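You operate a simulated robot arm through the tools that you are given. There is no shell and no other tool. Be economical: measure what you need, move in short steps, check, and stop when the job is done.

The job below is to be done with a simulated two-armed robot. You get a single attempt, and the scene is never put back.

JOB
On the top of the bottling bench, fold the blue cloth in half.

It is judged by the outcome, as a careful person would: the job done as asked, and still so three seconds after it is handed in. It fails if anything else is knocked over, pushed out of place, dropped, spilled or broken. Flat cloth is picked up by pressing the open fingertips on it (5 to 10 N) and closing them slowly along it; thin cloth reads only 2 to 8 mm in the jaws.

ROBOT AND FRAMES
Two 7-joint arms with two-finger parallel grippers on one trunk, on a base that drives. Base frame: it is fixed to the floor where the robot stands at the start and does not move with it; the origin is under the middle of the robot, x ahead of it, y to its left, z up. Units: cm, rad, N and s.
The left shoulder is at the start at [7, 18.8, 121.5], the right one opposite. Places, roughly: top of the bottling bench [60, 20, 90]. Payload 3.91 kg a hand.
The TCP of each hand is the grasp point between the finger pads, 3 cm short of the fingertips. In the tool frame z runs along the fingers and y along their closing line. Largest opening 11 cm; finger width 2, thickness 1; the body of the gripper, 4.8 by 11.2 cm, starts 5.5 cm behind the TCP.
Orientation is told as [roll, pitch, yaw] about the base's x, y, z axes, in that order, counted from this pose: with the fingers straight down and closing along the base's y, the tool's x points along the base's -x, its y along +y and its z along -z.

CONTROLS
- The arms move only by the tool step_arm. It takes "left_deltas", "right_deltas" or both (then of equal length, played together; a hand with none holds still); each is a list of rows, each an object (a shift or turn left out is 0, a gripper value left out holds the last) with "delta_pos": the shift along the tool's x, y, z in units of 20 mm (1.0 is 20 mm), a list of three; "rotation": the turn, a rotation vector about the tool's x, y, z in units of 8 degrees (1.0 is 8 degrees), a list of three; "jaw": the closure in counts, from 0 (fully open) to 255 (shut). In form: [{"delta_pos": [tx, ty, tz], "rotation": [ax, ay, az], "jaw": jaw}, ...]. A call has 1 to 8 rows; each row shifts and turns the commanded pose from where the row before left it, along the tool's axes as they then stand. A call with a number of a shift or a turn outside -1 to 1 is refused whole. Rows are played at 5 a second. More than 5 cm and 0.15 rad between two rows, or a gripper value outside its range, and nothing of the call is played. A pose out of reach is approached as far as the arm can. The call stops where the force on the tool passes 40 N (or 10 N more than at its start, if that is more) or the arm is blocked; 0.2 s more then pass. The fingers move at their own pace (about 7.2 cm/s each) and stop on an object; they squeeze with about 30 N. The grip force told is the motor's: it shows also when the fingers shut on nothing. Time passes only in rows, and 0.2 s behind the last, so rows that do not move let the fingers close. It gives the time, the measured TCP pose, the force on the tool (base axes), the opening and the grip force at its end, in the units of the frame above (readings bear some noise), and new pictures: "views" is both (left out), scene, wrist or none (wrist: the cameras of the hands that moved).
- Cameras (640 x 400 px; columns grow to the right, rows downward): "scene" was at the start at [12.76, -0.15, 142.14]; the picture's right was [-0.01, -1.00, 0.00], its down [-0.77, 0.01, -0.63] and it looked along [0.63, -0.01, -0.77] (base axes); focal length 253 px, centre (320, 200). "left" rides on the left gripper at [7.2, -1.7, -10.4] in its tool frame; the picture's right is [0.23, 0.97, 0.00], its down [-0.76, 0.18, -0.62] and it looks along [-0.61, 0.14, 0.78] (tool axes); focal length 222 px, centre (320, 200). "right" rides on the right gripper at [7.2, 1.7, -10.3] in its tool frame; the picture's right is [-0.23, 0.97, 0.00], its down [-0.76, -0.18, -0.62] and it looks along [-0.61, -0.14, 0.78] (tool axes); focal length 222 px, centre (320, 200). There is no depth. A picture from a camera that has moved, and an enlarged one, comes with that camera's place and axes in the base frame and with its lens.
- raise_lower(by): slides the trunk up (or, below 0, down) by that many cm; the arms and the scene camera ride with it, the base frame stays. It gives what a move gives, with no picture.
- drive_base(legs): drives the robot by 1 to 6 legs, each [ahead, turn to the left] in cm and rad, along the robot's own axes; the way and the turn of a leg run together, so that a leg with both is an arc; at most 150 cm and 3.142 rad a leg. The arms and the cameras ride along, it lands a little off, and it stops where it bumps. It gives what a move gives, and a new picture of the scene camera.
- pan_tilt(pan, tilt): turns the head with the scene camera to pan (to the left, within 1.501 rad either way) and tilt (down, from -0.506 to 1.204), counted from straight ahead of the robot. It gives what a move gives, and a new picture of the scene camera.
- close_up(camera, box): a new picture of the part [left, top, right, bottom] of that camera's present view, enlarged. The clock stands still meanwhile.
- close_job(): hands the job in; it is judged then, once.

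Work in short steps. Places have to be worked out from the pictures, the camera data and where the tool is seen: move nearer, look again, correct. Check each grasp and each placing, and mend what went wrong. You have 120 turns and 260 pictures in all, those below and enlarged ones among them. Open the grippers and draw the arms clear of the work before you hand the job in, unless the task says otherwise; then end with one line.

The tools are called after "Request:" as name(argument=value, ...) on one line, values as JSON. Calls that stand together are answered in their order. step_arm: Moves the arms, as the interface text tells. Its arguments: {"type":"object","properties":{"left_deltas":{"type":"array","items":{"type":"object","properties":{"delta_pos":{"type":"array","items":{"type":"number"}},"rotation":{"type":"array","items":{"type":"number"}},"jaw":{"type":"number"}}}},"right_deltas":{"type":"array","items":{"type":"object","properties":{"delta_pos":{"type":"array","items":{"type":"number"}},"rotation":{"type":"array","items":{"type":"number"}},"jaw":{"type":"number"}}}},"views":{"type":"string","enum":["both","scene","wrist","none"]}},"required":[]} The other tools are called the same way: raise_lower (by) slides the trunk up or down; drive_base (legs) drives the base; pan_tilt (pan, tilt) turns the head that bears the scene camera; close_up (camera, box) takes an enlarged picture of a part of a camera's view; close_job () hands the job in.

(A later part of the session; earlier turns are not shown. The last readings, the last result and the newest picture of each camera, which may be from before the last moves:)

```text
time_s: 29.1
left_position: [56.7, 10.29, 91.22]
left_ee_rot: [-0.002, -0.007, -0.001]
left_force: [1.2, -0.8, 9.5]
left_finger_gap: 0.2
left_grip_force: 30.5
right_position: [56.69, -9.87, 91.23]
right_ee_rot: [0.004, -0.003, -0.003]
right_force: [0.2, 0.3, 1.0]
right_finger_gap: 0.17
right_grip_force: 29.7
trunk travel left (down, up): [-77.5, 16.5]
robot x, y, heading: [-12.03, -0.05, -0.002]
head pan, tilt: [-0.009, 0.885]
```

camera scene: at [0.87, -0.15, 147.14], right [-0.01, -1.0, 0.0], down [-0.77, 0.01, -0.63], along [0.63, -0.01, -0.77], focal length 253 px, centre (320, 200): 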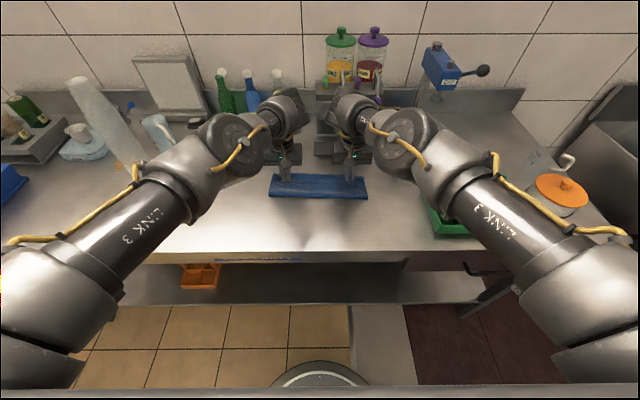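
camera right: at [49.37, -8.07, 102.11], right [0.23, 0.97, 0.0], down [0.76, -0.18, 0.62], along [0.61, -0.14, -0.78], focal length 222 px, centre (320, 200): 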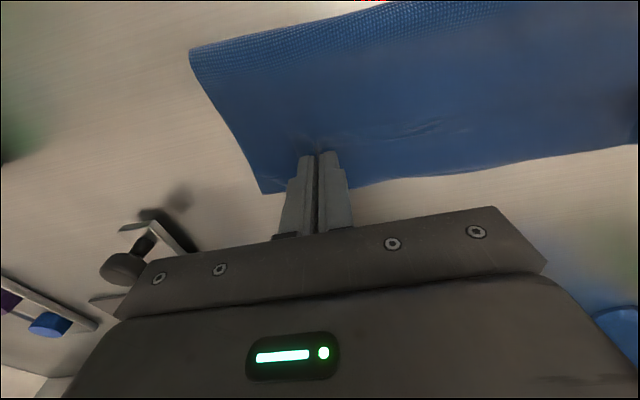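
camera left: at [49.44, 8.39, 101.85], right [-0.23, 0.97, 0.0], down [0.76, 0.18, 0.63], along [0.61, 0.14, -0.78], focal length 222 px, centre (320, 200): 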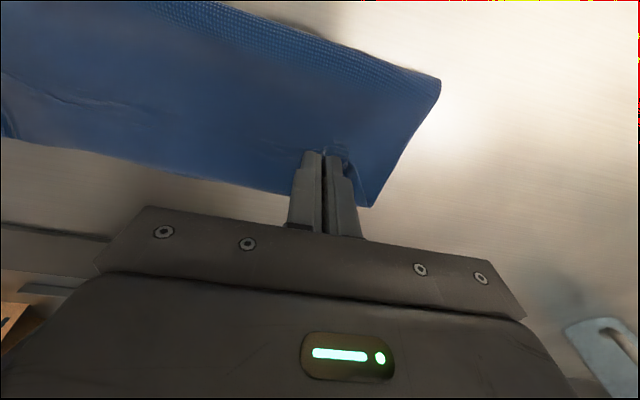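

The left hand is in contact and the right is just about there. I'll open slowly to 3 cm in place, so the gathers spread back out.

Request:
step_arm(left_deltas=[{"delta_pos": [0, 0, -0.02], "jaw": 245}, {"jaw": 235}, {"jaw": 225}, {"jaw": 215}, {"jaw": 205}, {"jaw": 195}, {"jaw": 185}, {}], right_deltas=[{"delta_pos": [0, 0, 0.04], "jaw": 245}, {"jaw": 235}, {"jaw": 225}, {"jaw": 215}, {"jaw": 205}, {"jaw": 195}, {"jaw": 185}, {}], views="wrist")

```text
time_s: 30.9
left_position: [56.46, 10.24, 91.3]
left_ee_rot: [-0.001, -0.006, 0.0]
left_force: [0.0, -4.1, 12.1]
left_finger_gap: 2.79
left_grip_force: 0.0
right_position: [56.52, -9.83, 91.22]
right_ee_rot: [0.006, -0.004, -0.001]
right_force: [-0.4, 1.0, 1.8]
right_finger_gap: 2.97
right_grip_force: 0.0
trunk travel left (down, up): [-77.5, 16.5]
robot x, y, heading: [-11.76, 0.27, -0.003]
head pan, tilt: [-0.009, 0.885]
camera right: at [49.1, -8.14, 101.58], right [0.23, 0.97, 0.01], down [0.76, -0.18, 0.62], along [0.61, -0.14, -0.78], focal length 222 px, centre (320, 200)
camera left: at [49.2, 8.48, 101.52], right [-0.23, 0.97, 0.0], down [0.76, 0.18, 0.63], along [0.61, 0.14, -0.78], focal length 222 px, centre (320, 200)
```

right: 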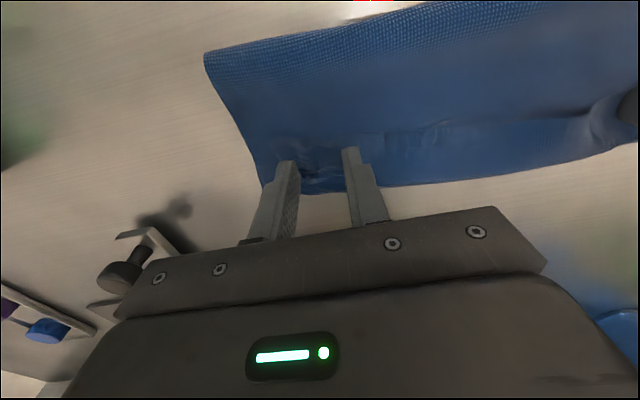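
left: 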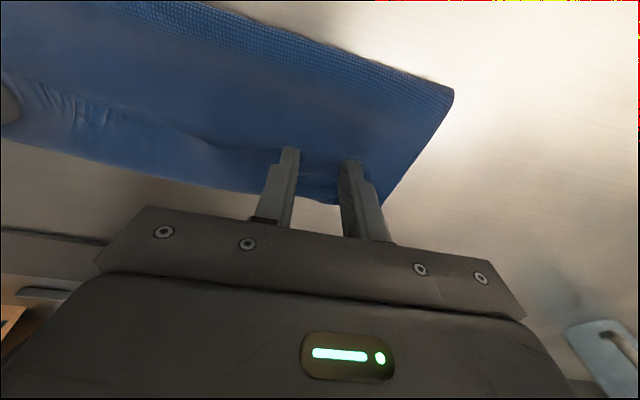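

The jaws are open and the cloth is lying down. I'll lift both hands straight up and draw them outward to inspect.

Request:
step_arm(left_deltas=[{"delta_pos": [0, 0, -0.5]}, {"delta_pos": [0, 0, -0.8]}, {"delta_pos": [0, 0, -1]}, {"delta_pos": [0.3, 0.3, -1]}, {"delta_pos": [0.3, 0.6, -1]}, {"delta_pos": [0.3, 0.6, -1]}, {"delta_pos": [0.3, 0.6, -1]}, {"delta_pos": [0.3, 0.6, 0]}], right_deltas=[{"delta_pos": [0, 0, -0.5]}, {"delta_pos": [0, 0, -0.8]}, {"delta_pos": [0, 0, -1]}, {"delta_pos": [0.3, -0.3, -1]}, {"delta_pos": [0.3, -0.6, -1]}, {"delta_pos": [0.3, -0.6, -1]}, {"delta_pos": [0.3, -0.6, -1]}, {"delta_pos": [0.3, -0.6, 0]}])

Request:
close_up(camera="scene", box=[220, 130, 420, 255])

```text
time_s: 32.7
left_position: [53.81, 15.57, 103.55]
left_ee_rot: [0.001, -0.002, 0.0]
left_force: [0.1, 0.0, 0.4]
left_finger_gap: 3.03
left_grip_force: 0.1
right_position: [53.9, -15.37, 103.8]
right_ee_rot: [0.0, -0.001, 0.001]
right_force: [0.7, -0.4, 0.4]
right_finger_gap: 3.04
right_grip_force: 0.2
trunk travel left (down, up): [-77.5, 16.5]
robot x, y, heading: [-11.8, -0.31, -0.005]
head pan, tilt: [-0.009, 0.885]
camera scene: at [0.87, -0.2, 147.14], right [-0.01, -1.0, 0.0], down [-0.77, 0.01, -0.63], along [0.63, -0.01, -0.77], focal length 253 px, centre (320, 200)
camera right: at [46.53, -13.69, 114.21], right [0.23, 0.97, 0.0], down [0.76, -0.18, 0.62], along [0.61, -0.14, -0.78], focal length 222 px, centre (320, 200)
camera left: at [46.54, 13.92, 113.86], right [-0.23, 0.97, 0.0], down [0.76, 0.18, 0.63], along [0.61, 0.14, -0.78], focal length 222 px, centre (320, 200)
```

scene: 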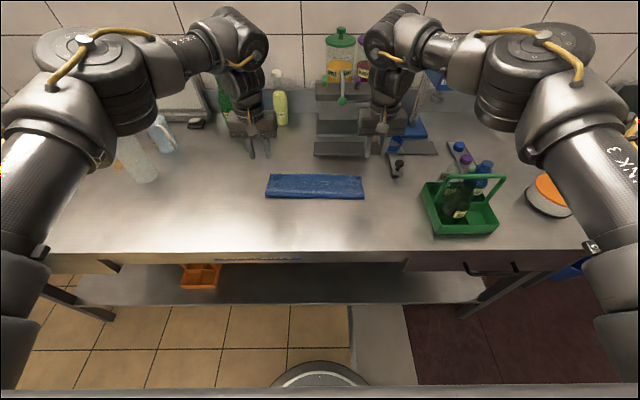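
right: 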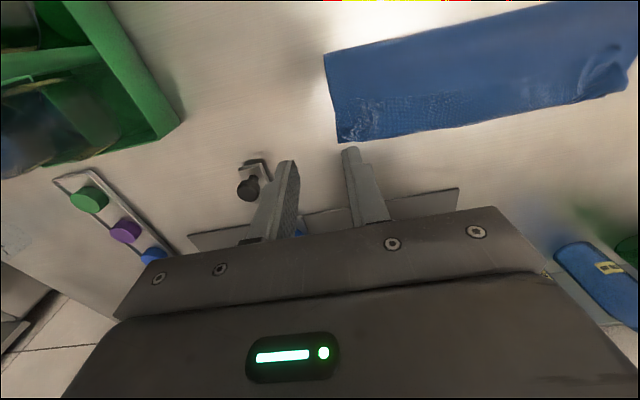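
left: 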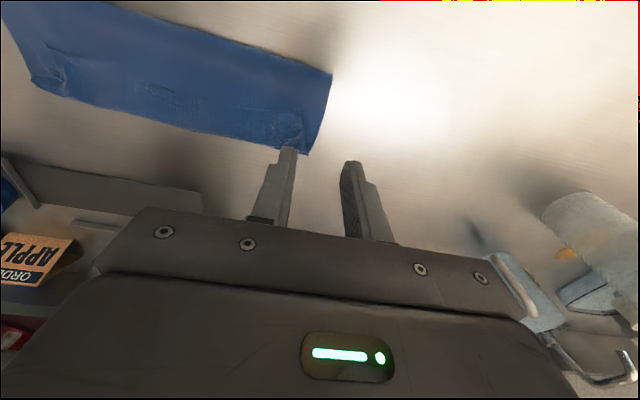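

```text
3.20 times, centred on (320, 192) of scene
camera zoom: at [0.87, -0.2, 147.14], right [-0.01, -1.0, 0.0], down [-0.77, 0.01, -0.63], along [0.63, -0.01, -0.77], focal length 808 px, centre (320, 224)
```

zoom: 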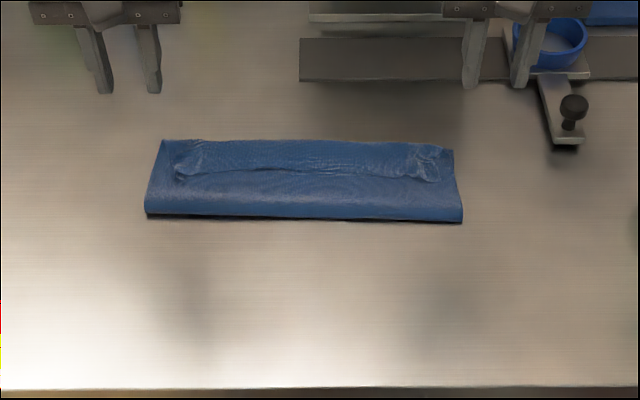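

The fold is made, but a strip along the far side may be turned back. I'll take closer looks.

Request:
close_up(camera="left", box=[0, 0, 350, 170])

Request:
close_up(camera="right", box=[310, 0, 640, 160])

Request:
close_up(camera="scene", box=[260, 165, 370, 205])

```text
1.83 times, centred on (175, 85) of left
camera zoom: at [46.54, 13.92, 113.86], right [-0.23, 0.97, 0.0], down [0.76, 0.18, 0.63], along [0.61, 0.14, -0.78], focal length 406 px, centre (585, 410)
```

zoom: 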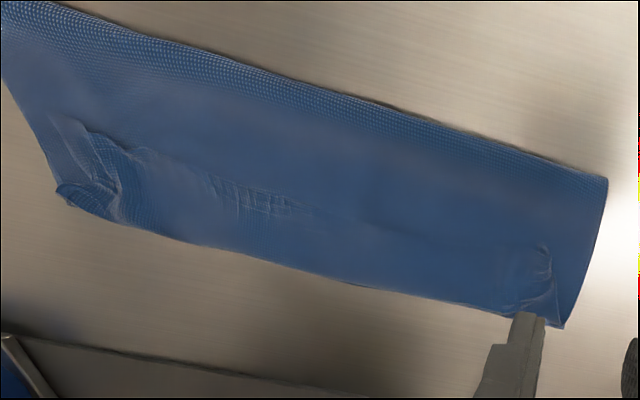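

```text
1.94 times, centred on (475, 80) of right
camera zoom: at [46.53, -13.69, 114.21], right [0.23, 0.97, 0.0], down [0.76, -0.18, 0.62], along [0.61, -0.14, -0.78], focal length 431 px, centre (19, 433)
```

zoom: 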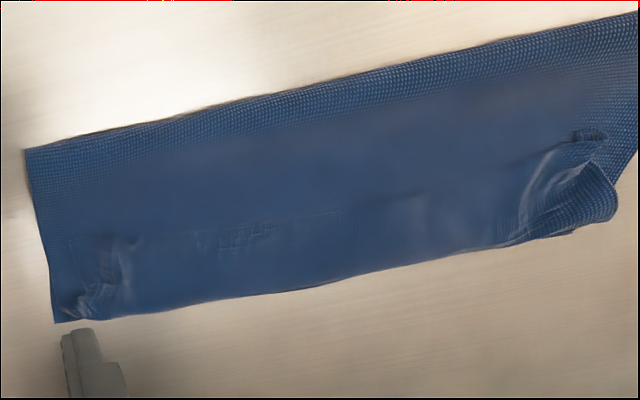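

```text
5.82 times, centred on (315, 185) of scene
camera zoom: at [0.87, -0.2, 147.14], right [-0.01, -1.0, 0.0], down [-0.77, 0.01, -0.63], along [0.63, -0.01, -0.77], focal length 1470 px, centre (349, 287)
```

zoom: 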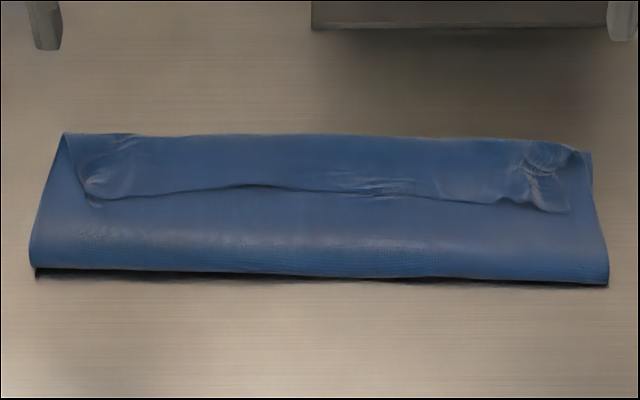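

The far strip of the top layer, about 4 cm wide, flipped back on top because the grippers held it without turning. I'll re-grasp that edge, lift, and lay it down with the hands pitched forward. First I'll drive 4 cm closer for reach.

Request:
drive_base(legs=[[4, 0]])

```text
time_s: 33.6
left_position: [57.71, 15.78, 103.95]
left_ee_rot: [-0.004, -0.011, 0.002]
left_force: [0.0, 1.1, 0.4]
left_finger_gap: 3.04
left_grip_force: 0.1
right_position: [57.76, -15.19, 104.26]
right_ee_rot: [0.002, -0.01, 0.002]
right_force: [0.8, 0.2, -0.1]
right_finger_gap: 3.02
right_grip_force: 0.1
trunk travel left (down, up): [-77.5, 16.5]
robot x, y, heading: [-7.91, 0.02, 0.0]
head pan, tilt: [-0.009, 0.885]
camera scene: at [5.41, -0.08, 147.1], right [-0.01, -1.0, 0.0], down [-0.78, 0.01, -0.63], along [0.63, -0.01, -0.78], focal length 253 px, centre (320, 200)
```

scene: 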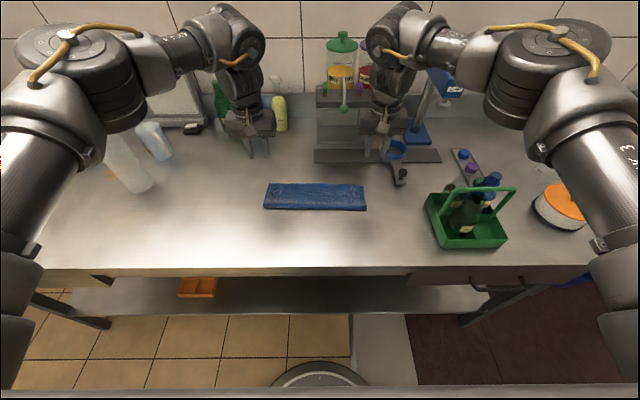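

I'll bring the hands down just above the flap edge ends, about (56, 11.5) and (55, -9.5), and look.

Request:
step_arm(left_deltas=[{"delta_pos": [0.2, -0.4, 0.8]}, {"delta_pos": [0.2, -0.4, 0.8]}, {"delta_pos": [0.15, -0.4, 0.8]}, {"delta_pos": [0.15, -0.4, 0.8]}, {"delta_pos": [0.15, -0.4, 0.8]}, {"delta_pos": [0, -0.15, 0.8]}, {}], right_deltas=[{"delta_pos": [0.3, 0.5, 0.8]}, {"delta_pos": [0.3, 0.5, 0.8]}, {"delta_pos": [0.3, 0.5, 0.8]}, {"delta_pos": [0.3, 0.5, 0.8]}, {"delta_pos": [0.2, 0.5, 0.8]}, {"delta_pos": [0, 0.35, 0.8]}, {}])

Request:
close_up(camera="scene", box=[250, 160, 390, 225])

```text
time_s: 35.2
left_position: [55.79, 11.49, 94.39]
left_ee_rot: [-0.005, -0.013, 0.001]
left_force: [0.0, 0.2, 0.4]
left_finger_gap: 3.02
left_grip_force: 0.0
right_position: [54.83, -9.44, 94.86]
right_ee_rot: [0.001, -0.013, 0.0]
right_force: [-0.8, 1.3, 0.5]
right_finger_gap: 3.05
right_grip_force: 0.1
trunk travel left (down, up): [-77.5, 16.5]
robot x, y, heading: [-7.89, -0.06, 0.001]
head pan, tilt: [-0.009, 0.885]
camera scene: at [4.98, -0.16, 147.13], right [-0.01, -1.0, 0.0], down [-0.77, 0.01, -0.63], along [0.63, -0.01, -0.77], focal length 253 px, centre (320, 200)
camera right: at [47.28, -7.8, 105.15], right [0.23, 0.97, 0.0], down [0.75, -0.18, 0.63], along [0.62, -0.14, -0.78], focal length 222 px, centre (320, 200)
camera left: at [48.42, 9.72, 104.7], right [-0.23, 0.97, -0.01], down [0.75, 0.18, 0.63], along [0.62, 0.14, -0.77], focal length 222 px, centre (320, 200)
```

scene: 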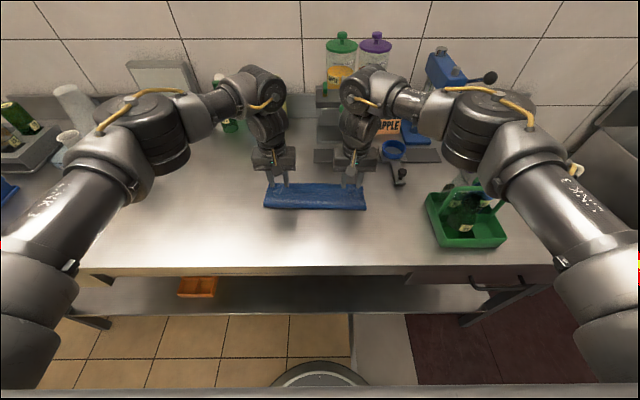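
right: 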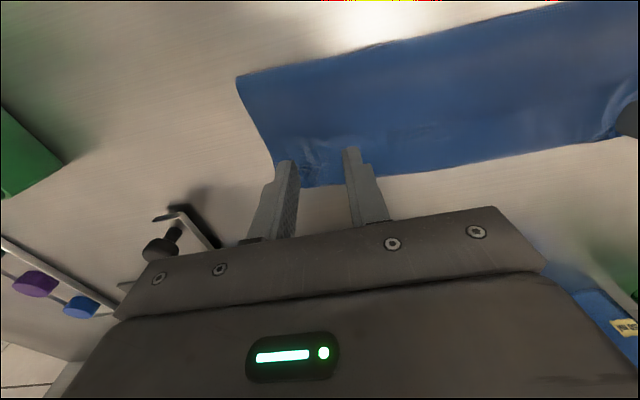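
left: 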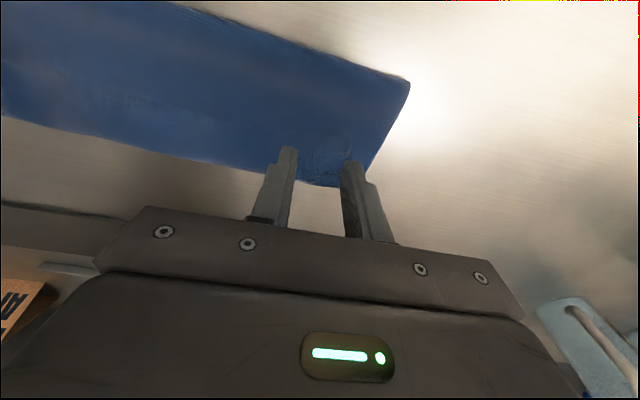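

```text
4.57 times, centred on (320, 192) of scene
camera zoom: at [4.98, -0.16, 147.13], right [-0.01, -1.0, 0.0], down [-0.77, 0.01, -0.63], along [0.63, -0.01, -0.77], focal length 1155 px, centre (320, 234)
```

zoom: 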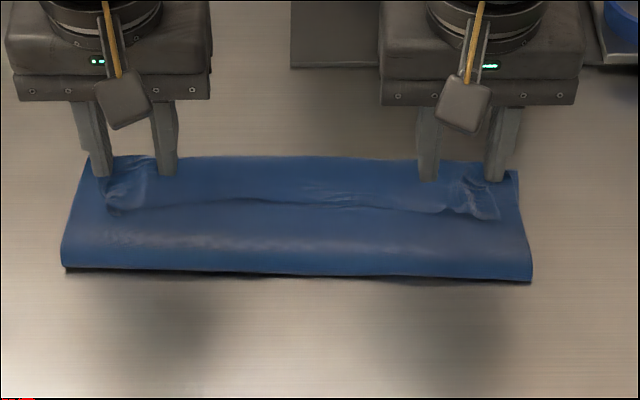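

Landing points fall close to the flap's edge. I'll nudge both hands forward onto the flap and slightly inward, then descend.

Request:
step_arm(left_deltas=[{"delta_pos": [-0.3, -0.45, 0.5]}, {"delta_pos": [0, 0, 0.5]}, {"delta_pos": [0, 0, 0.15]}, {}], right_deltas=[{"delta_pos": [-0.45, 0.35, 0.6]}, {"delta_pos": [0, 0, 0.6]}, {"delta_pos": [0, 0, 0.2]}, {}], views="wrist")

Request:
close_up(camera="scene", box=[250, 160, 390, 225])

```text
time_s: 36.2
left_position: [56.31, 10.56, 92.25]
left_ee_rot: [-0.005, -0.015, 0.001]
left_force: [0.5, -0.7, -0.1]
left_finger_gap: 3.06
left_grip_force: 0.0
right_position: [55.74, -8.75, 92.11]
right_ee_rot: [0.003, -0.012, 0.001]
right_force: [-0.5, -0.1, 1.2]
right_finger_gap: 3.04
right_grip_force: 0.0
trunk travel left (down, up): [-77.5, 16.5]
robot x, y, heading: [-7.52, 0.3, 0.004]
head pan, tilt: [-0.009, 0.885]
camera right: at [48.24, -6.99, 102.35], right [0.23, 0.97, 0.0], down [0.75, -0.18, 0.63], along [0.62, -0.14, -0.78], focal length 222 px, centre (320, 200)
camera left: at [48.9, 8.85, 102.44], right [-0.23, 0.97, -0.01], down [0.75, 0.18, 0.63], along [0.62, 0.14, -0.77], focal length 222 px, centre (320, 200)
```

right: 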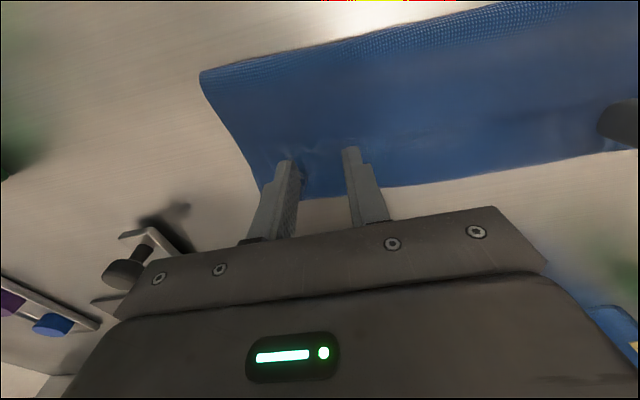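
left: 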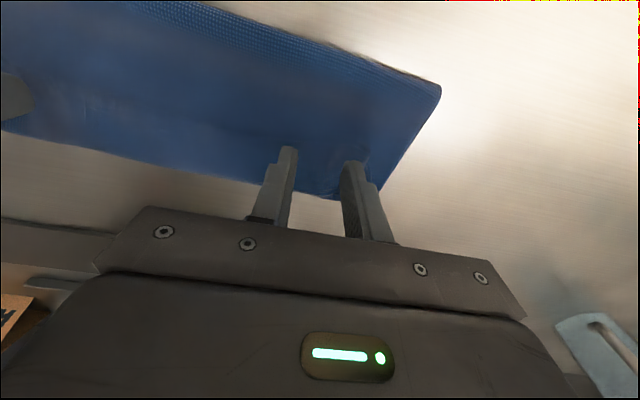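

```text
4.57 times, centred on (320, 192) of scene
camera zoom: at [4.94, -0.15, 147.13], right [-0.01, -1.0, 0.0], down [-0.77, 0.01, -0.63], along [0.63, -0.01, -0.77], focal length 1155 px, centre (320, 234)
```

zoom: 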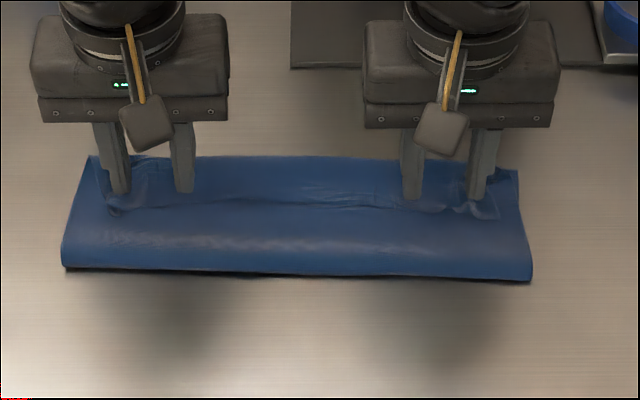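

Positioned just over the flap. I'll descend to light contact.

Request:
step_arm(left_deltas=[{"delta_pos": [0, 0, 0.15]}, {"delta_pos": [0, 0, 0.1]}, {}], right_deltas=[{"delta_pos": [0, 0, 0.12]}, {"delta_pos": [0, 0, 0.1]}, {}], views="none")

Request:
step_arm(left_deltas=[{"delta_pos": [0, 0, 0.07]}, {}], right_deltas=[{"delta_pos": [0, 0, 0.07]}, {}], views="none")

```text
time_s: 37.0
left_position: [56.4, 10.54, 91.81]
left_ee_rot: [-0.003, -0.016, 0.002]
left_force: [-0.4, -0.7, 0.4]
left_finger_gap: 3.04
left_grip_force: 0.0
right_position: [55.55, -8.99, 91.81]
right_ee_rot: [0.001, -0.012, 0.002]
right_force: [-0.3, 0.2, -0.2]
right_finger_gap: 3.03
right_grip_force: 0.1
trunk travel left (down, up): [-77.5, 16.5]
robot x, y, heading: [-7.42, 0.03, -0.003]
head pan, tilt: [-0.009, 0.885]
```

```text
time_s: 37.6
left_position: [56.2, 10.43, 91.59]
left_ee_rot: [-0.004, -0.015, 0.001]
left_force: [0.2, -0.8, 0.2]
left_finger_gap: 3.02
left_grip_force: 0.1
right_position: [55.6, -8.76, 91.54]
right_ee_rot: [0.002, -0.013, 0.0]
right_force: [0.7, 0.0, 0.5]
right_finger_gap: 3.02
right_grip_force: 0.0
trunk travel left (down, up): [-77.5, 16.5]
robot x, y, heading: [-7.65, 0.44, -0.002]
head pan, tilt: [-0.009, 0.885]
```

Request:
step_arm(left_deltas=[{"delta_pos": [0, 0, 0.07]}, {}], right_deltas=[{"delta_pos": [0, 0, 0.07]}, {}], views="none")

Request:
step_arm(left_deltas=[{"delta_pos": [0, 0, 0.06]}, {}], right_deltas=[{"delta_pos": [0, 0, 0.06]}, {}], views="none")

```text
time_s: 38.2
left_position: [56.3, 10.52, 91.47]
left_ee_rot: [-0.003, -0.016, 0.001]
left_force: [-1.3, -0.6, -0.8]
left_finger_gap: 3.04
left_grip_force: 0.2
right_position: [55.5, -8.89, 91.41]
right_ee_rot: [0.002, -0.013, 0.0]
right_force: [-0.8, -0.4, -0.1]
right_finger_gap: 3.03
right_grip_force: 0.0
trunk travel left (down, up): [-77.5, 16.5]
robot x, y, heading: [-8.04, 0.38, 0.004]
head pan, tilt: [-0.009, 0.885]
```

```text
time_s: 38.8
left_position: [56.45, 10.54, 91.36]
left_ee_rot: [-0.004, -0.016, 0.002]
left_force: [-0.3, 0.7, 0.0]
left_finger_gap: 3.03
left_grip_force: 0.0
right_position: [55.62, -8.78, 91.28]
right_ee_rot: [0.001, -0.011, 0.002]
right_force: [-0.2, -0.2, -0.2]
right_finger_gap: 3.04
right_grip_force: 0.0
trunk travel left (down, up): [-77.5, 16.5]
robot x, y, heading: [-8.12, 0.17, 0.0]
head pan, tilt: [-0.009, 0.885]
```

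Request:
step_arm(left_deltas=[{"delta_pos": [0, 0, 0.05]}, {}], right_deltas=[{"delta_pos": [0, 0, 0.05]}, {}], views="none")

Request:
step_arm(left_deltas=[{"delta_pos": [0, 0, 0.04]}, {}], right_deltas=[{"delta_pos": [0, 0, 0.04]}, {}], views="none")

```text
time_s: 39.4
left_position: [56.39, 10.52, 91.23]
left_ee_rot: [-0.004, -0.017, 0.001]
left_force: [0.4, 0.7, 2.9]
left_finger_gap: 3.06
left_grip_force: 0.2
right_position: [55.67, -8.74, 91.2]
right_ee_rot: [0.001, -0.01, 0.002]
right_force: [1.0, 0.4, 3.1]
right_finger_gap: 3.02
right_grip_force: 0.1
trunk travel left (down, up): [-77.5, 16.5]
robot x, y, heading: [-8.01, -0.06, -0.002]
head pan, tilt: [-0.009, 0.885]
```

```text
time_s: 40.0
left_position: [56.43, 10.51, 91.22]
left_ee_rot: [-0.004, -0.015, 0.0]
left_force: [0.9, 0.7, 2.9]
left_finger_gap: 3.03
left_grip_force: 0.1
right_position: [55.63, -8.71, 91.17]
right_ee_rot: [0.002, -0.013, 0.002]
right_force: [3.1, -1.3, 11.5]
right_finger_gap: 3.03
right_grip_force: 0.3
trunk travel left (down, up): [-77.5, 16.5]
robot x, y, heading: [-8.02, -0.25, -0.002]
head pan, tilt: [-0.009, 0.885]
```

Contact is made: 11 N on the right and 3 N on the left. I'll add a touch on the left and close both slowly.

Request:
step_arm(left_deltas=[{"delta_pos": [0, 0, 0.03], "jaw": 190}, {"jaw": 199}, {"jaw": 208}, {"jaw": 217}, {"jaw": 226}, {"jaw": 235}, {"jaw": 244}, {"jaw": 255}], right_deltas=[{"jaw": 190}, {"jaw": 199}, {"jaw": 208}, {"jaw": 217}, {"jaw": 226}, {"jaw": 235}, {"jaw": 244}, {"jaw": 255}], views="none")

Request:
step_arm(left_deltas=[{}, {}, {"delta_pos": [0, 0, -0.5]}, {"delta_pos": [0, 0, -0.7]}, {"delta_pos": [0, 0, -0.7]}, {}], right_deltas=[{}, {}, {"delta_pos": [0, 0, -0.5]}, {"delta_pos": [0, 0, -0.7]}, {"delta_pos": [0, 0, -0.7]}, {}])

Request:
close_up(camera="scene", box=[250, 160, 390, 225])

```text
time_s: 41.8
left_position: [56.34, 10.47, 91.25]
left_ee_rot: [-0.003, -0.018, 0.001]
left_force: [-0.7, -0.6, 2.9]
left_finger_gap: 0.18
left_grip_force: 29.6
right_position: [55.49, -8.9, 91.09]
right_ee_rot: [0.0, -0.012, 0.0]
right_force: [0.0, -1.4, 16.0]
right_finger_gap: 0.63
right_grip_force: 30.1
trunk travel left (down, up): [-77.5, 16.5]
robot x, y, heading: [-7.78, -0.27, 0.0]
head pan, tilt: [-0.009, 0.885]
```

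```text
time_s: 43.2
left_position: [56.55, 10.55, 95.01]
left_ee_rot: [-0.004, -0.013, 0.001]
left_force: [0.7, -0.3, 0.5]
left_finger_gap: 0.17
left_grip_force: 30.3
right_position: [55.54, -8.72, 94.7]
right_ee_rot: [0.001, -0.013, 0.002]
right_force: [-0.4, 0.2, 0.3]
right_finger_gap: 0.56
right_grip_force: 30.1
trunk travel left (down, up): [-77.5, 16.5]
robot x, y, heading: [-7.61, -0.02, -0.001]
head pan, tilt: [-0.009, 0.885]
camera scene: at [4.96, -0.14, 147.13], right [-0.01, -1.0, 0.0], down [-0.77, 0.01, -0.63], along [0.63, -0.01, -0.77], focal length 253 px, centre (320, 200)
camera right: at [48.15, -7.07, 105.07], right [0.23, 0.97, 0.0], down [0.75, -0.18, 0.63], along [0.62, -0.14, -0.78], focal length 222 px, centre (320, 200)
camera left: at [49.08, 8.86, 105.29], right [-0.23, 0.97, -0.01], down [0.75, 0.18, 0.63], along [0.62, 0.14, -0.77], focal length 222 px, centre (320, 200)
```

scene: 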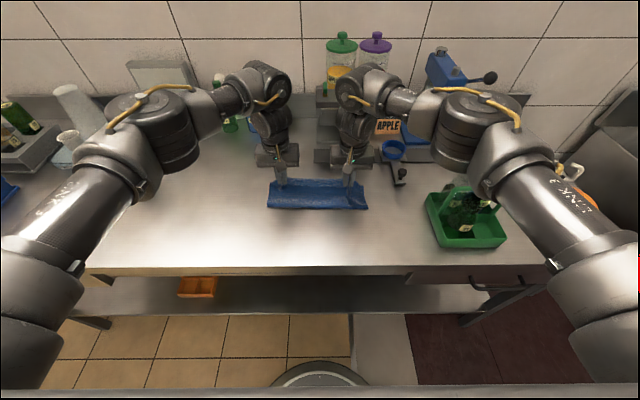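
right: 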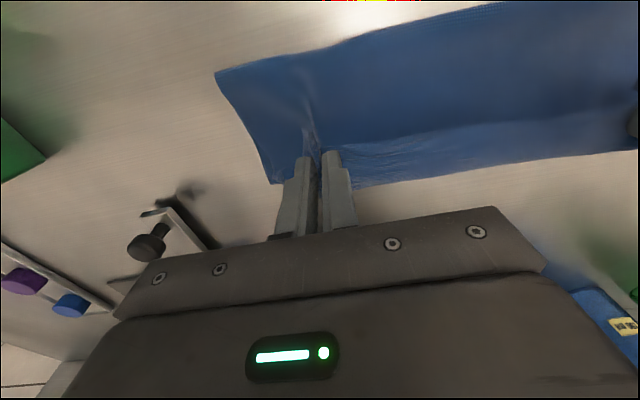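
left: 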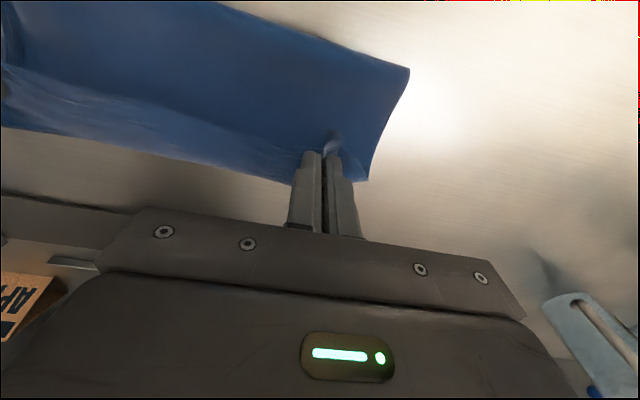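

```text
4.57 times, centred on (320, 192) of scene
camera zoom: at [4.96, -0.14, 147.13], right [-0.01, -1.0, 0.0], down [-0.77, 0.01, -0.63], along [0.63, -0.01, -0.77], focal length 1155 px, centre (320, 234)
```

zoom: 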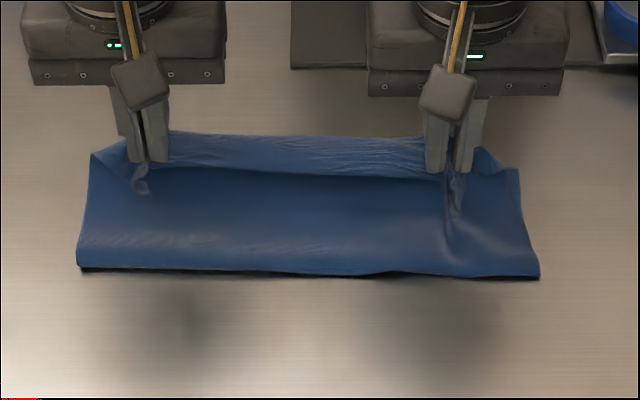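

The left holds a single layer, but the right caught several (5.6 mm). I'll set the right down, release, and re-pinch a smaller bite with the right only.

Request:
step_arm(right_deltas=[{"delta_pos": [0, 0, 0.8]}, {"delta_pos": [0, 0, 0.8]}, {"jaw": 225}, {"jaw": 185}, {}, {"delta_pos": [0, 0, -1]}, {"delta_pos": [0, 0, -1]}, {}])

Request:
close_up(camera="scene", box=[250, 160, 390, 225])

Request:
close_up(camera="right", box=[180, 40, 460, 220])

```text
time_s: 45.0
left_position: [56.52, 10.52, 95.05]
left_ee_rot: [-0.002, -0.015, 0.001]
left_force: [-0.5, 0.1, -0.1]
left_finger_gap: 0.16
left_grip_force: 30.1
right_position: [55.74, -8.95, 95.59]
right_ee_rot: [0.002, -0.011, 0.001]
right_force: [0.6, 0.0, 0.3]
right_finger_gap: 3.03
right_grip_force: 0.0
trunk travel left (down, up): [-77.5, 16.5]
robot x, y, heading: [-7.9, -0.2, -0.003]
head pan, tilt: [-0.009, 0.885]
camera scene: at [4.95, -0.15, 147.13], right [-0.01, -1.0, 0.0], down [-0.77, 0.01, -0.63], along [0.63, -0.01, -0.77], focal length 253 px, centre (320, 200)
camera right: at [48.14, -7.24, 105.82], right [0.23, 0.97, 0.0], down [0.75, -0.18, 0.63], along [0.62, -0.14, -0.78], focal length 222 px, centre (320, 200)
```

scene: 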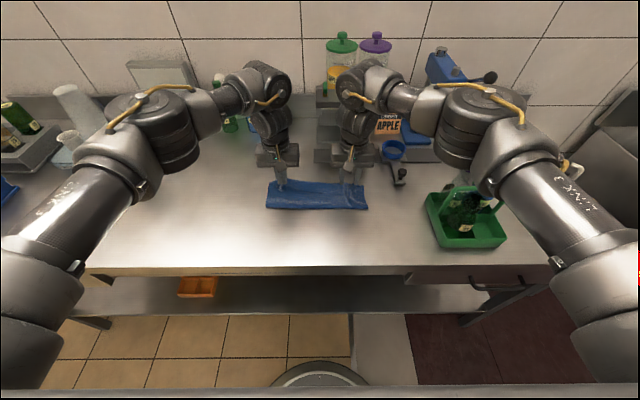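
right: 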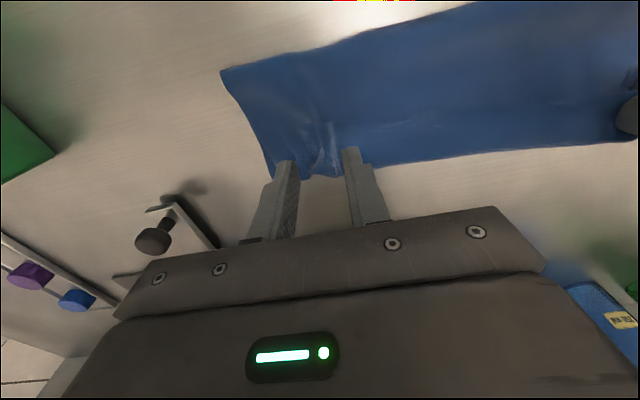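

```text
4.57 times, centred on (320, 192) of scene
camera zoom: at [4.95, -0.15, 147.13], right [-0.01, -1.0, 0.0], down [-0.77, 0.01, -0.63], along [0.63, -0.01, -0.77], focal length 1155 px, centre (320, 234)
```

zoom: 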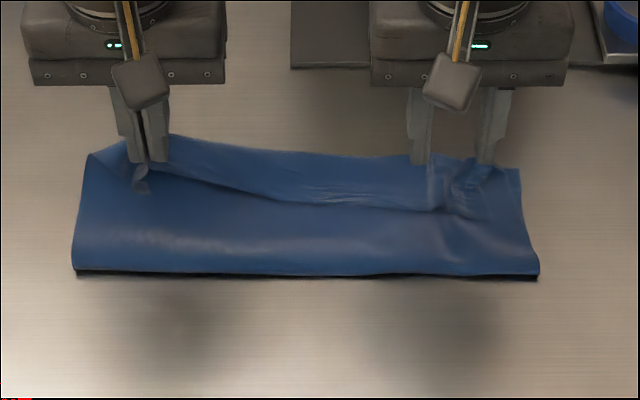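

```text
2.22 times, centred on (320, 130) of right
camera zoom: at [48.14, -7.24, 105.82], right [0.23, 0.97, 0.0], down [0.75, -0.18, 0.63], along [0.62, -0.14, -0.78], focal length 494 px, centre (320, 356)
```

zoom: 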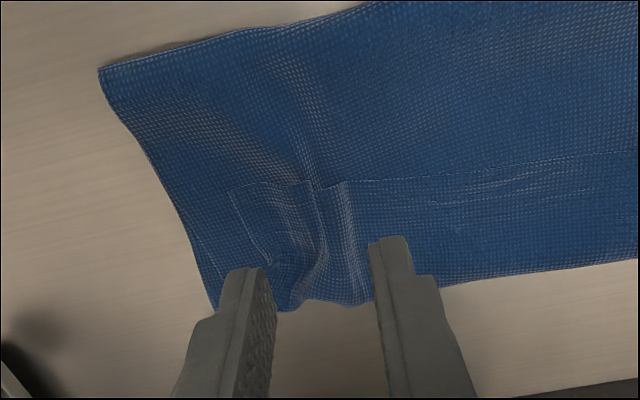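

The flap edge is clearly visible at x≈54, with its outer end at y≈-11.5. I'll re-pinch the right side at smooth flap, about y=-7, with a smaller gap and lighter pressure.

Request:
step_arm(right_deltas=[{"delta_pos": [0, 0.5, 0.6], "jaw": 208}, {"delta_pos": [0, 0.5, 0.6]}, {"delta_pos": [0, 0, 0.5]}, {"delta_pos": [0, 0, 0.3]}, {"delta_pos": [0, 0, 0.1]}, {}], views="wrist")

```text
time_s: 46.4
left_position: [56.48, 10.57, 94.99]
left_ee_rot: [-0.005, -0.016, 0.002]
left_force: [0.4, 0.0, -0.1]
left_finger_gap: 0.18
left_grip_force: 29.9
right_position: [55.74, -6.7, 91.57]
right_ee_rot: [0.001, -0.012, 0.001]
right_force: [-0.3, 0.3, -0.7]
right_finger_gap: 2.03
right_grip_force: 0.1
trunk travel left (down, up): [-77.5, 16.5]
robot x, y, heading: [-8.21, 0.33, 0.001]
head pan, tilt: [-0.009, 0.885]
camera right: at [48.13, -5.1, 101.86], right [0.23, 0.97, 0.0], down [0.75, -0.18, 0.63], along [0.62, -0.14, -0.77], focal length 222 px, centre (320, 200)
```

right: 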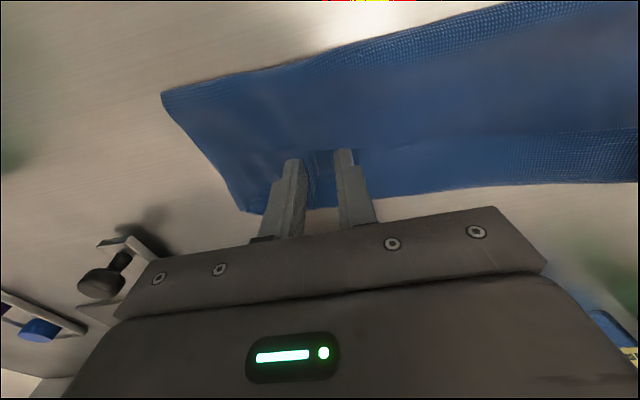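

Lowering to a very light touch.

Request:
step_arm(right_deltas=[{"delta_pos": [0, 0, 0.08]}, {"delta_pos": [0, 0, 0.07]}, {}], views="none")

```text
time_s: 47.2
left_position: [56.36, 10.62, 95.24]
left_ee_rot: [-0.003, -0.015, 0.003]
left_force: [-0.8, -0.2, 0.1]
left_finger_gap: 0.18
left_grip_force: 29.9
right_position: [55.65, -6.66, 91.19]
right_ee_rot: [0.002, -0.012, 0.001]
right_force: [0.3, -0.4, 0.5]
right_finger_gap: 2.0
right_grip_force: 0.1
trunk travel left (down, up): [-77.5, 16.5]
robot x, y, heading: [-8.05, -0.32, -0.002]
head pan, tilt: [-0.009, 0.885]
```

Request:
step_arm(right_deltas=[{"delta_pos": [0, 0, 0.04]}, {}], views="none")

```text
time_s: 47.8
left_position: [56.43, 10.49, 95.11]
left_ee_rot: [-0.005, -0.016, 0.001]
left_force: [-1.6, 0.0, 0.6]
left_finger_gap: 0.15
left_grip_force: 30.0
right_position: [55.57, -6.8, 91.22]
right_ee_rot: [0.002, -0.013, 0.003]
right_force: [-0.6, -0.1, 1.7]
right_finger_gap: 2.02
right_grip_force: 0.0
trunk travel left (down, up): [-77.5, 16.5]
robot x, y, heading: [-8.26, -0.02, 0.001]
head pan, tilt: [-0.009, 0.885]
```

Light touch at about 2 N. Adding a hair more, then closing slowly.

Request:
step_arm(right_deltas=[{"delta_pos": [0, 0, 0.02]}, {"jaw": 215}, {"jaw": 222}, {"jaw": 229}, {"jaw": 236}, {"jaw": 243}, {"jaw": 255}, {}], views="none")

Request:
step_arm(right_deltas=[{}, {"delta_pos": [0, 0, -0.5]}, {"delta_pos": [0, 0, -0.7]}, {"delta_pos": [0, 0, -0.7]}, {}], views="wrist")

Request:
close_up(camera="scene", box=[250, 160, 390, 225])

```text
time_s: 49.6
left_position: [56.46, 10.5, 95.02]
left_ee_rot: [-0.003, -0.016, 0.003]
left_force: [0.8, -4.8, -2.1]
left_finger_gap: 0.16
left_grip_force: 30.2
right_position: [55.58, -6.7, 91.23]
right_ee_rot: [0.003, -0.013, 0.002]
right_force: [1.4, 6.1, 5.7]
right_finger_gap: 0.18
right_grip_force: 29.8
trunk travel left (down, up): [-77.5, 16.5]
robot x, y, heading: [-7.66, 0.06, 0.0]
head pan, tilt: [-0.009, 0.885]
```

```text
time_s: 50.8
left_position: [56.55, 10.57, 95.02]
left_ee_rot: [-0.004, -0.016, 0.0]
left_force: [-0.6, -1.2, 0.8]
left_finger_gap: 0.19
left_grip_force: 30.6
right_position: [55.51, -6.98, 94.99]
right_ee_rot: [0.001, -0.011, 0.0]
right_force: [0.4, 2.3, 0.1]
right_finger_gap: 0.19
right_grip_force: 29.4
trunk travel left (down, up): [-77.5, 16.5]
robot x, y, heading: [-7.84, -0.12, -0.003]
head pan, tilt: [-0.009, 0.885]
camera right: at [48.05, -5.32, 105.3], right [0.23, 0.97, 0.0], down [0.75, -0.18, 0.63], along [0.62, -0.14, -0.78], focal length 222 px, centre (320, 200)
```

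right: 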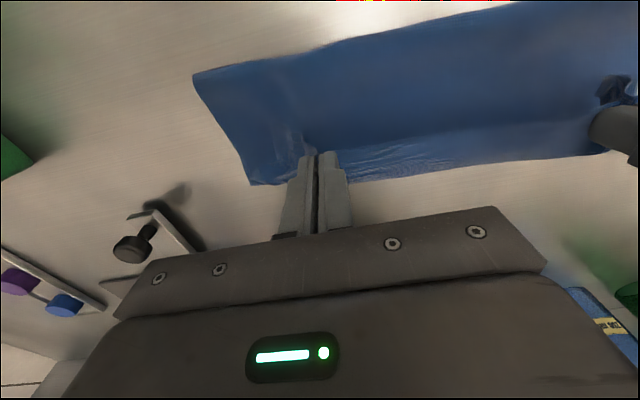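

```text
4.57 times, centred on (320, 192) of scene
camera zoom: at [4.93, -0.15, 147.13], right [-0.01, -1.0, 0.0], down [-0.77, 0.01, -0.63], along [0.63, -0.01, -0.77], focal length 1155 px, centre (320, 234)
```

zoom: 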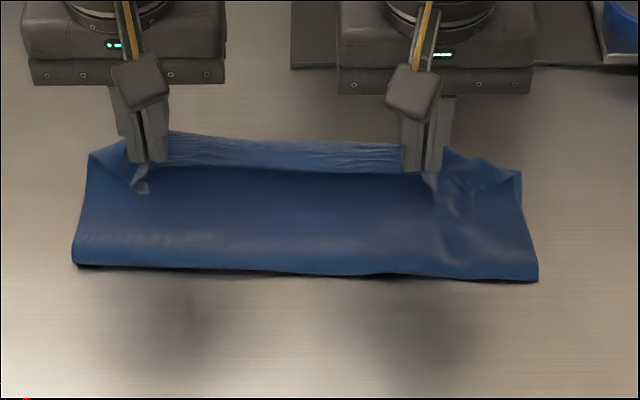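

Both hands now hold the single edge layer. Gripping the top face always leaves a strip on top after the flip, so a better way is to lay the cloth flat again and grip right at the edge, closing across it. First I'll back up 4 cm and swing the edge back toward me.

Request:
step_arm(left_deltas=[{"delta_pos": [0.4, 0, -0.8]}, {"delta_pos": [0.6, 0, -0.8]}, {"delta_pos": [0.6, 0, -0.6]}, {"delta_pos": [0.4, 0, -0.4]}], right_deltas=[{"delta_pos": [0.3, 0, -0.8]}, {"delta_pos": [0.5, 0, -0.8]}, {"delta_pos": [0.4, 0, -0.6]}, {"delta_pos": [0.4, 0, -0.4]}], views="none")

Request:
drive_base(legs=[[-4.5, 0]])

```text
time_s: 51.8
left_position: [52.23, 10.71, 100.15]
left_ee_rot: [-0.003, -0.016, 0.002]
left_force: [-0.5, -0.9, -0.3]
left_finger_gap: 0.17
left_grip_force: 30.0
right_position: [52.21, -6.93, 100.12]
right_ee_rot: [0.0, -0.012, 0.0]
right_force: [-1.2, 2.0, 0.8]
right_finger_gap: 0.16
right_grip_force: 30.5
trunk travel left (down, up): [-77.5, 16.5]
robot x, y, heading: [-7.91, 0.05, -0.003]
head pan, tilt: [-0.009, 0.885]
```

```text
time_s: 52.7
left_position: [48.58, 10.83, 99.85]
left_ee_rot: [-0.003, -0.008, 0.004]
left_force: [1.2, -2.2, -0.1]
left_finger_gap: 0.19
left_grip_force: 30.2
right_position: [48.62, -6.87, 99.77]
right_ee_rot: [0.003, -0.004, 0.001]
right_force: [0.7, 1.7, -0.1]
right_finger_gap: 0.17
right_grip_force: 29.6
trunk travel left (down, up): [-77.5, 16.5]
robot x, y, heading: [-12.03, 0.22, 0.002]
head pan, tilt: [-0.009, 0.885]
camera scene: at [1.6, -0.13, 147.08], right [-0.01, -1.0, 0.0], down [-0.78, 0.01, -0.63], along [0.63, 0.0, -0.78], focal length 253 px, centre (320, 200)
```

scene: 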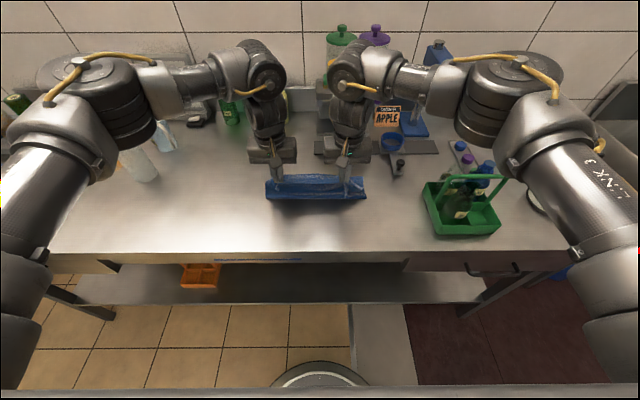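

Both still hold. I'll continue the arc back and lay the edge down near x≈37.

Request:
step_arm(left_deltas=[{"delta_pos": [0.8, -0.05, 0]}, {"delta_pos": [0.8, 0, 0.2]}, {"delta_pos": [0.8, 0, 0.35]}, {"delta_pos": [0.8, 0, 0.5]}, {"delta_pos": [0.8, 0, 0.65]}, {"delta_pos": [0.8, 0, 0.75]}, {"delta_pos": [0.7, 0, 0.8]}, {"delta_pos": [0.3, 0, 0.7]}], right_deltas=[{"delta_pos": [0.8, 0.05, 0]}, {"delta_pos": [0.8, 0, 0.2]}, {"delta_pos": [0.8, 0, 0.35]}, {"delta_pos": [0.8, 0, 0.5]}, {"delta_pos": [0.8, 0, 0.65]}, {"delta_pos": [0.8, 0, 0.75]}, {"delta_pos": [0.7, 0, 0.8]}, {"delta_pos": [0.3, 0, 0.7]}])

```text
time_s: 54.5
left_position: [36.55, 10.65, 91.96]
left_ee_rot: [-0.007, -0.011, -0.001]
left_force: [-0.6, -0.6, 0.6]
left_finger_gap: 0.17
left_grip_force: 29.9
right_position: [37.05, -7.03, 91.9]
right_ee_rot: [0.004, -0.011, 0.005]
right_force: [0.3, 0.2, 0.2]
right_finger_gap: 0.17
right_grip_force: 29.8
right hand out of reach, approached as far as the arm can: row 7
trunk travel left (down, up): [-77.5, 16.5]
robot x, y, heading: [-12.57, -0.11, -0.002]
head pan, tilt: [-0.009, 0.885]
camera scene: at [0.5, -0.12, 147.14], right [-0.01, -1.0, 0.0], down [-0.77, 0.01, -0.63], along [0.63, 0.0, -0.77], focal length 253 px, centre (320, 200)
camera right: at [29.62, -5.24, 102.08], right [0.22, 0.97, 0.01], down [0.76, -0.18, 0.63], along [0.62, -0.14, -0.78], focal length 222 px, centre (320, 200)
camera left: at [29.08, 8.92, 102.16], right [-0.23, 0.97, -0.01], down [0.75, 0.18, 0.63], along [0.62, 0.14, -0.77], focal length 222 px, centre (320, 200)
```

scene: 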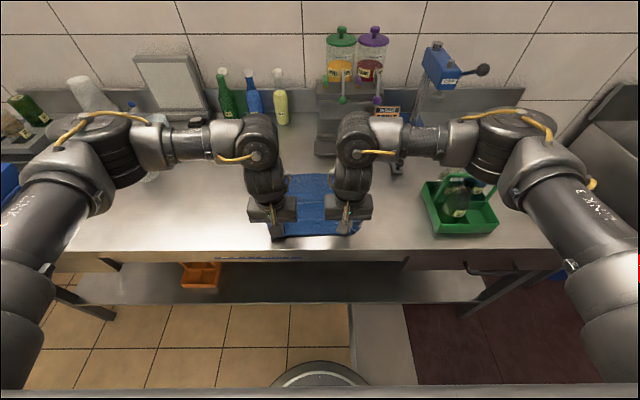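
right: 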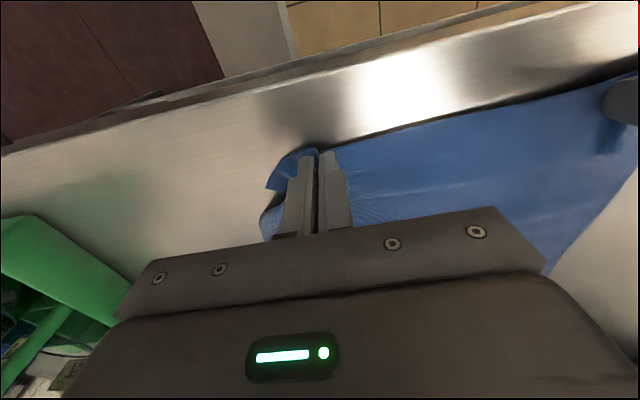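
left: 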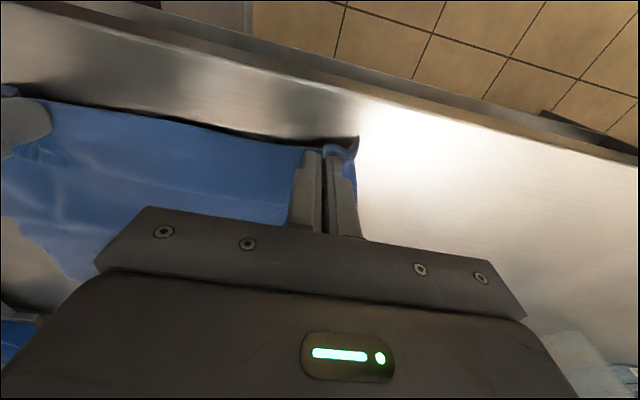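

Laid back near the start position. I'll lower to light contact and open wide to spread the gathers.

Request:
step_arm(left_deltas=[{"delta_pos": [0, 0, 0.15]}, {"delta_pos": [0, 0, 0.15]}, {"delta_pos": [0, 0, 0.1]}, {}], right_deltas=[{"delta_pos": [0, 0, 0.15]}, {"delta_pos": [0, 0, 0.15]}, {"delta_pos": [0, 0, 0.07]}, {}], views="none")

Request:
step_arm(left_deltas=[{"jaw": 245}, {"jaw": 230}, {"jaw": 215}, {"jaw": 200}, {"jaw": 185}, {"jaw": 170}, {"jaw": 155}, {"jaw": 140}], right_deltas=[{"jaw": 245}, {"jaw": 230}, {"jaw": 215}, {"jaw": 200}, {"jaw": 185}, {"jaw": 170}, {"jaw": 155}, {"jaw": 140}], views="wrist")

```text
time_s: 55.5
left_position: [36.38, 10.48, 91.26]
left_ee_rot: [-0.005, -0.016, 0.004]
left_force: [0.1, -0.2, 0.2]
left_finger_gap: 0.19
left_grip_force: 30.0
right_position: [37.0, -6.85, 91.13]
right_ee_rot: [0.001, -0.012, 0.001]
right_force: [0.6, -0.7, 0.1]
right_finger_gap: 0.19
right_grip_force: 30.1
trunk travel left (down, up): [-77.5, 16.5]
robot x, y, heading: [-12.04, -0.32, -0.001]
head pan, tilt: [-0.009, 0.885]
```

```text
time_s: 57.3
left_position: [36.33, 10.58, 91.29]
left_ee_rot: [-0.005, -0.015, 0.004]
left_force: [0.6, 0.3, 0.1]
left_finger_gap: 4.95
left_grip_force: 0.1
right_position: [37.06, -6.77, 91.1]
right_ee_rot: [0.002, -0.013, 0.003]
right_force: [-0.7, 0.0, 0.5]
right_finger_gap: 4.98
right_grip_force: 0.1
trunk travel left (down, up): [-77.5, 16.5]
robot x, y, heading: [-12.49, -0.17, 0.002]
head pan, tilt: [-0.009, 0.885]
camera right: at [29.53, -5.17, 101.4], right [0.23, 0.97, 0.0], down [0.75, -0.18, 0.63], along [0.62, -0.14, -0.77], focal length 222 px, centre (320, 200)
camera left: at [28.91, 8.76, 101.48], right [-0.23, 0.97, -0.01], down [0.75, 0.18, 0.63], along [0.62, 0.14, -0.77], focal length 222 px, centre (320, 200)
```

right: 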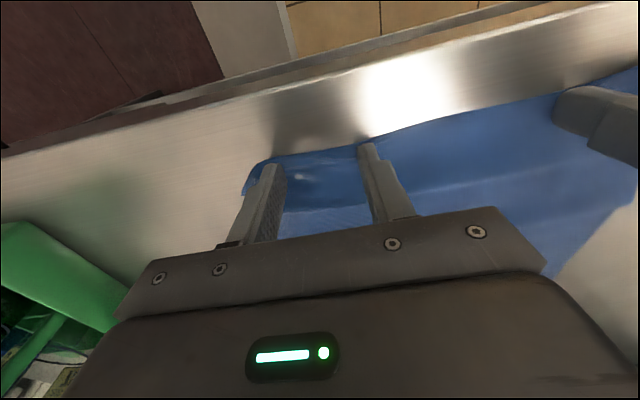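
left: 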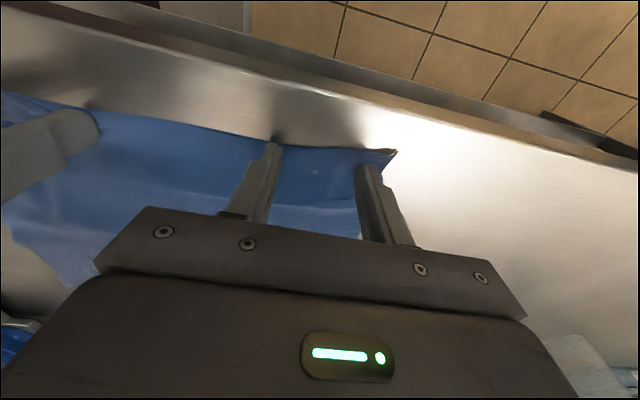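

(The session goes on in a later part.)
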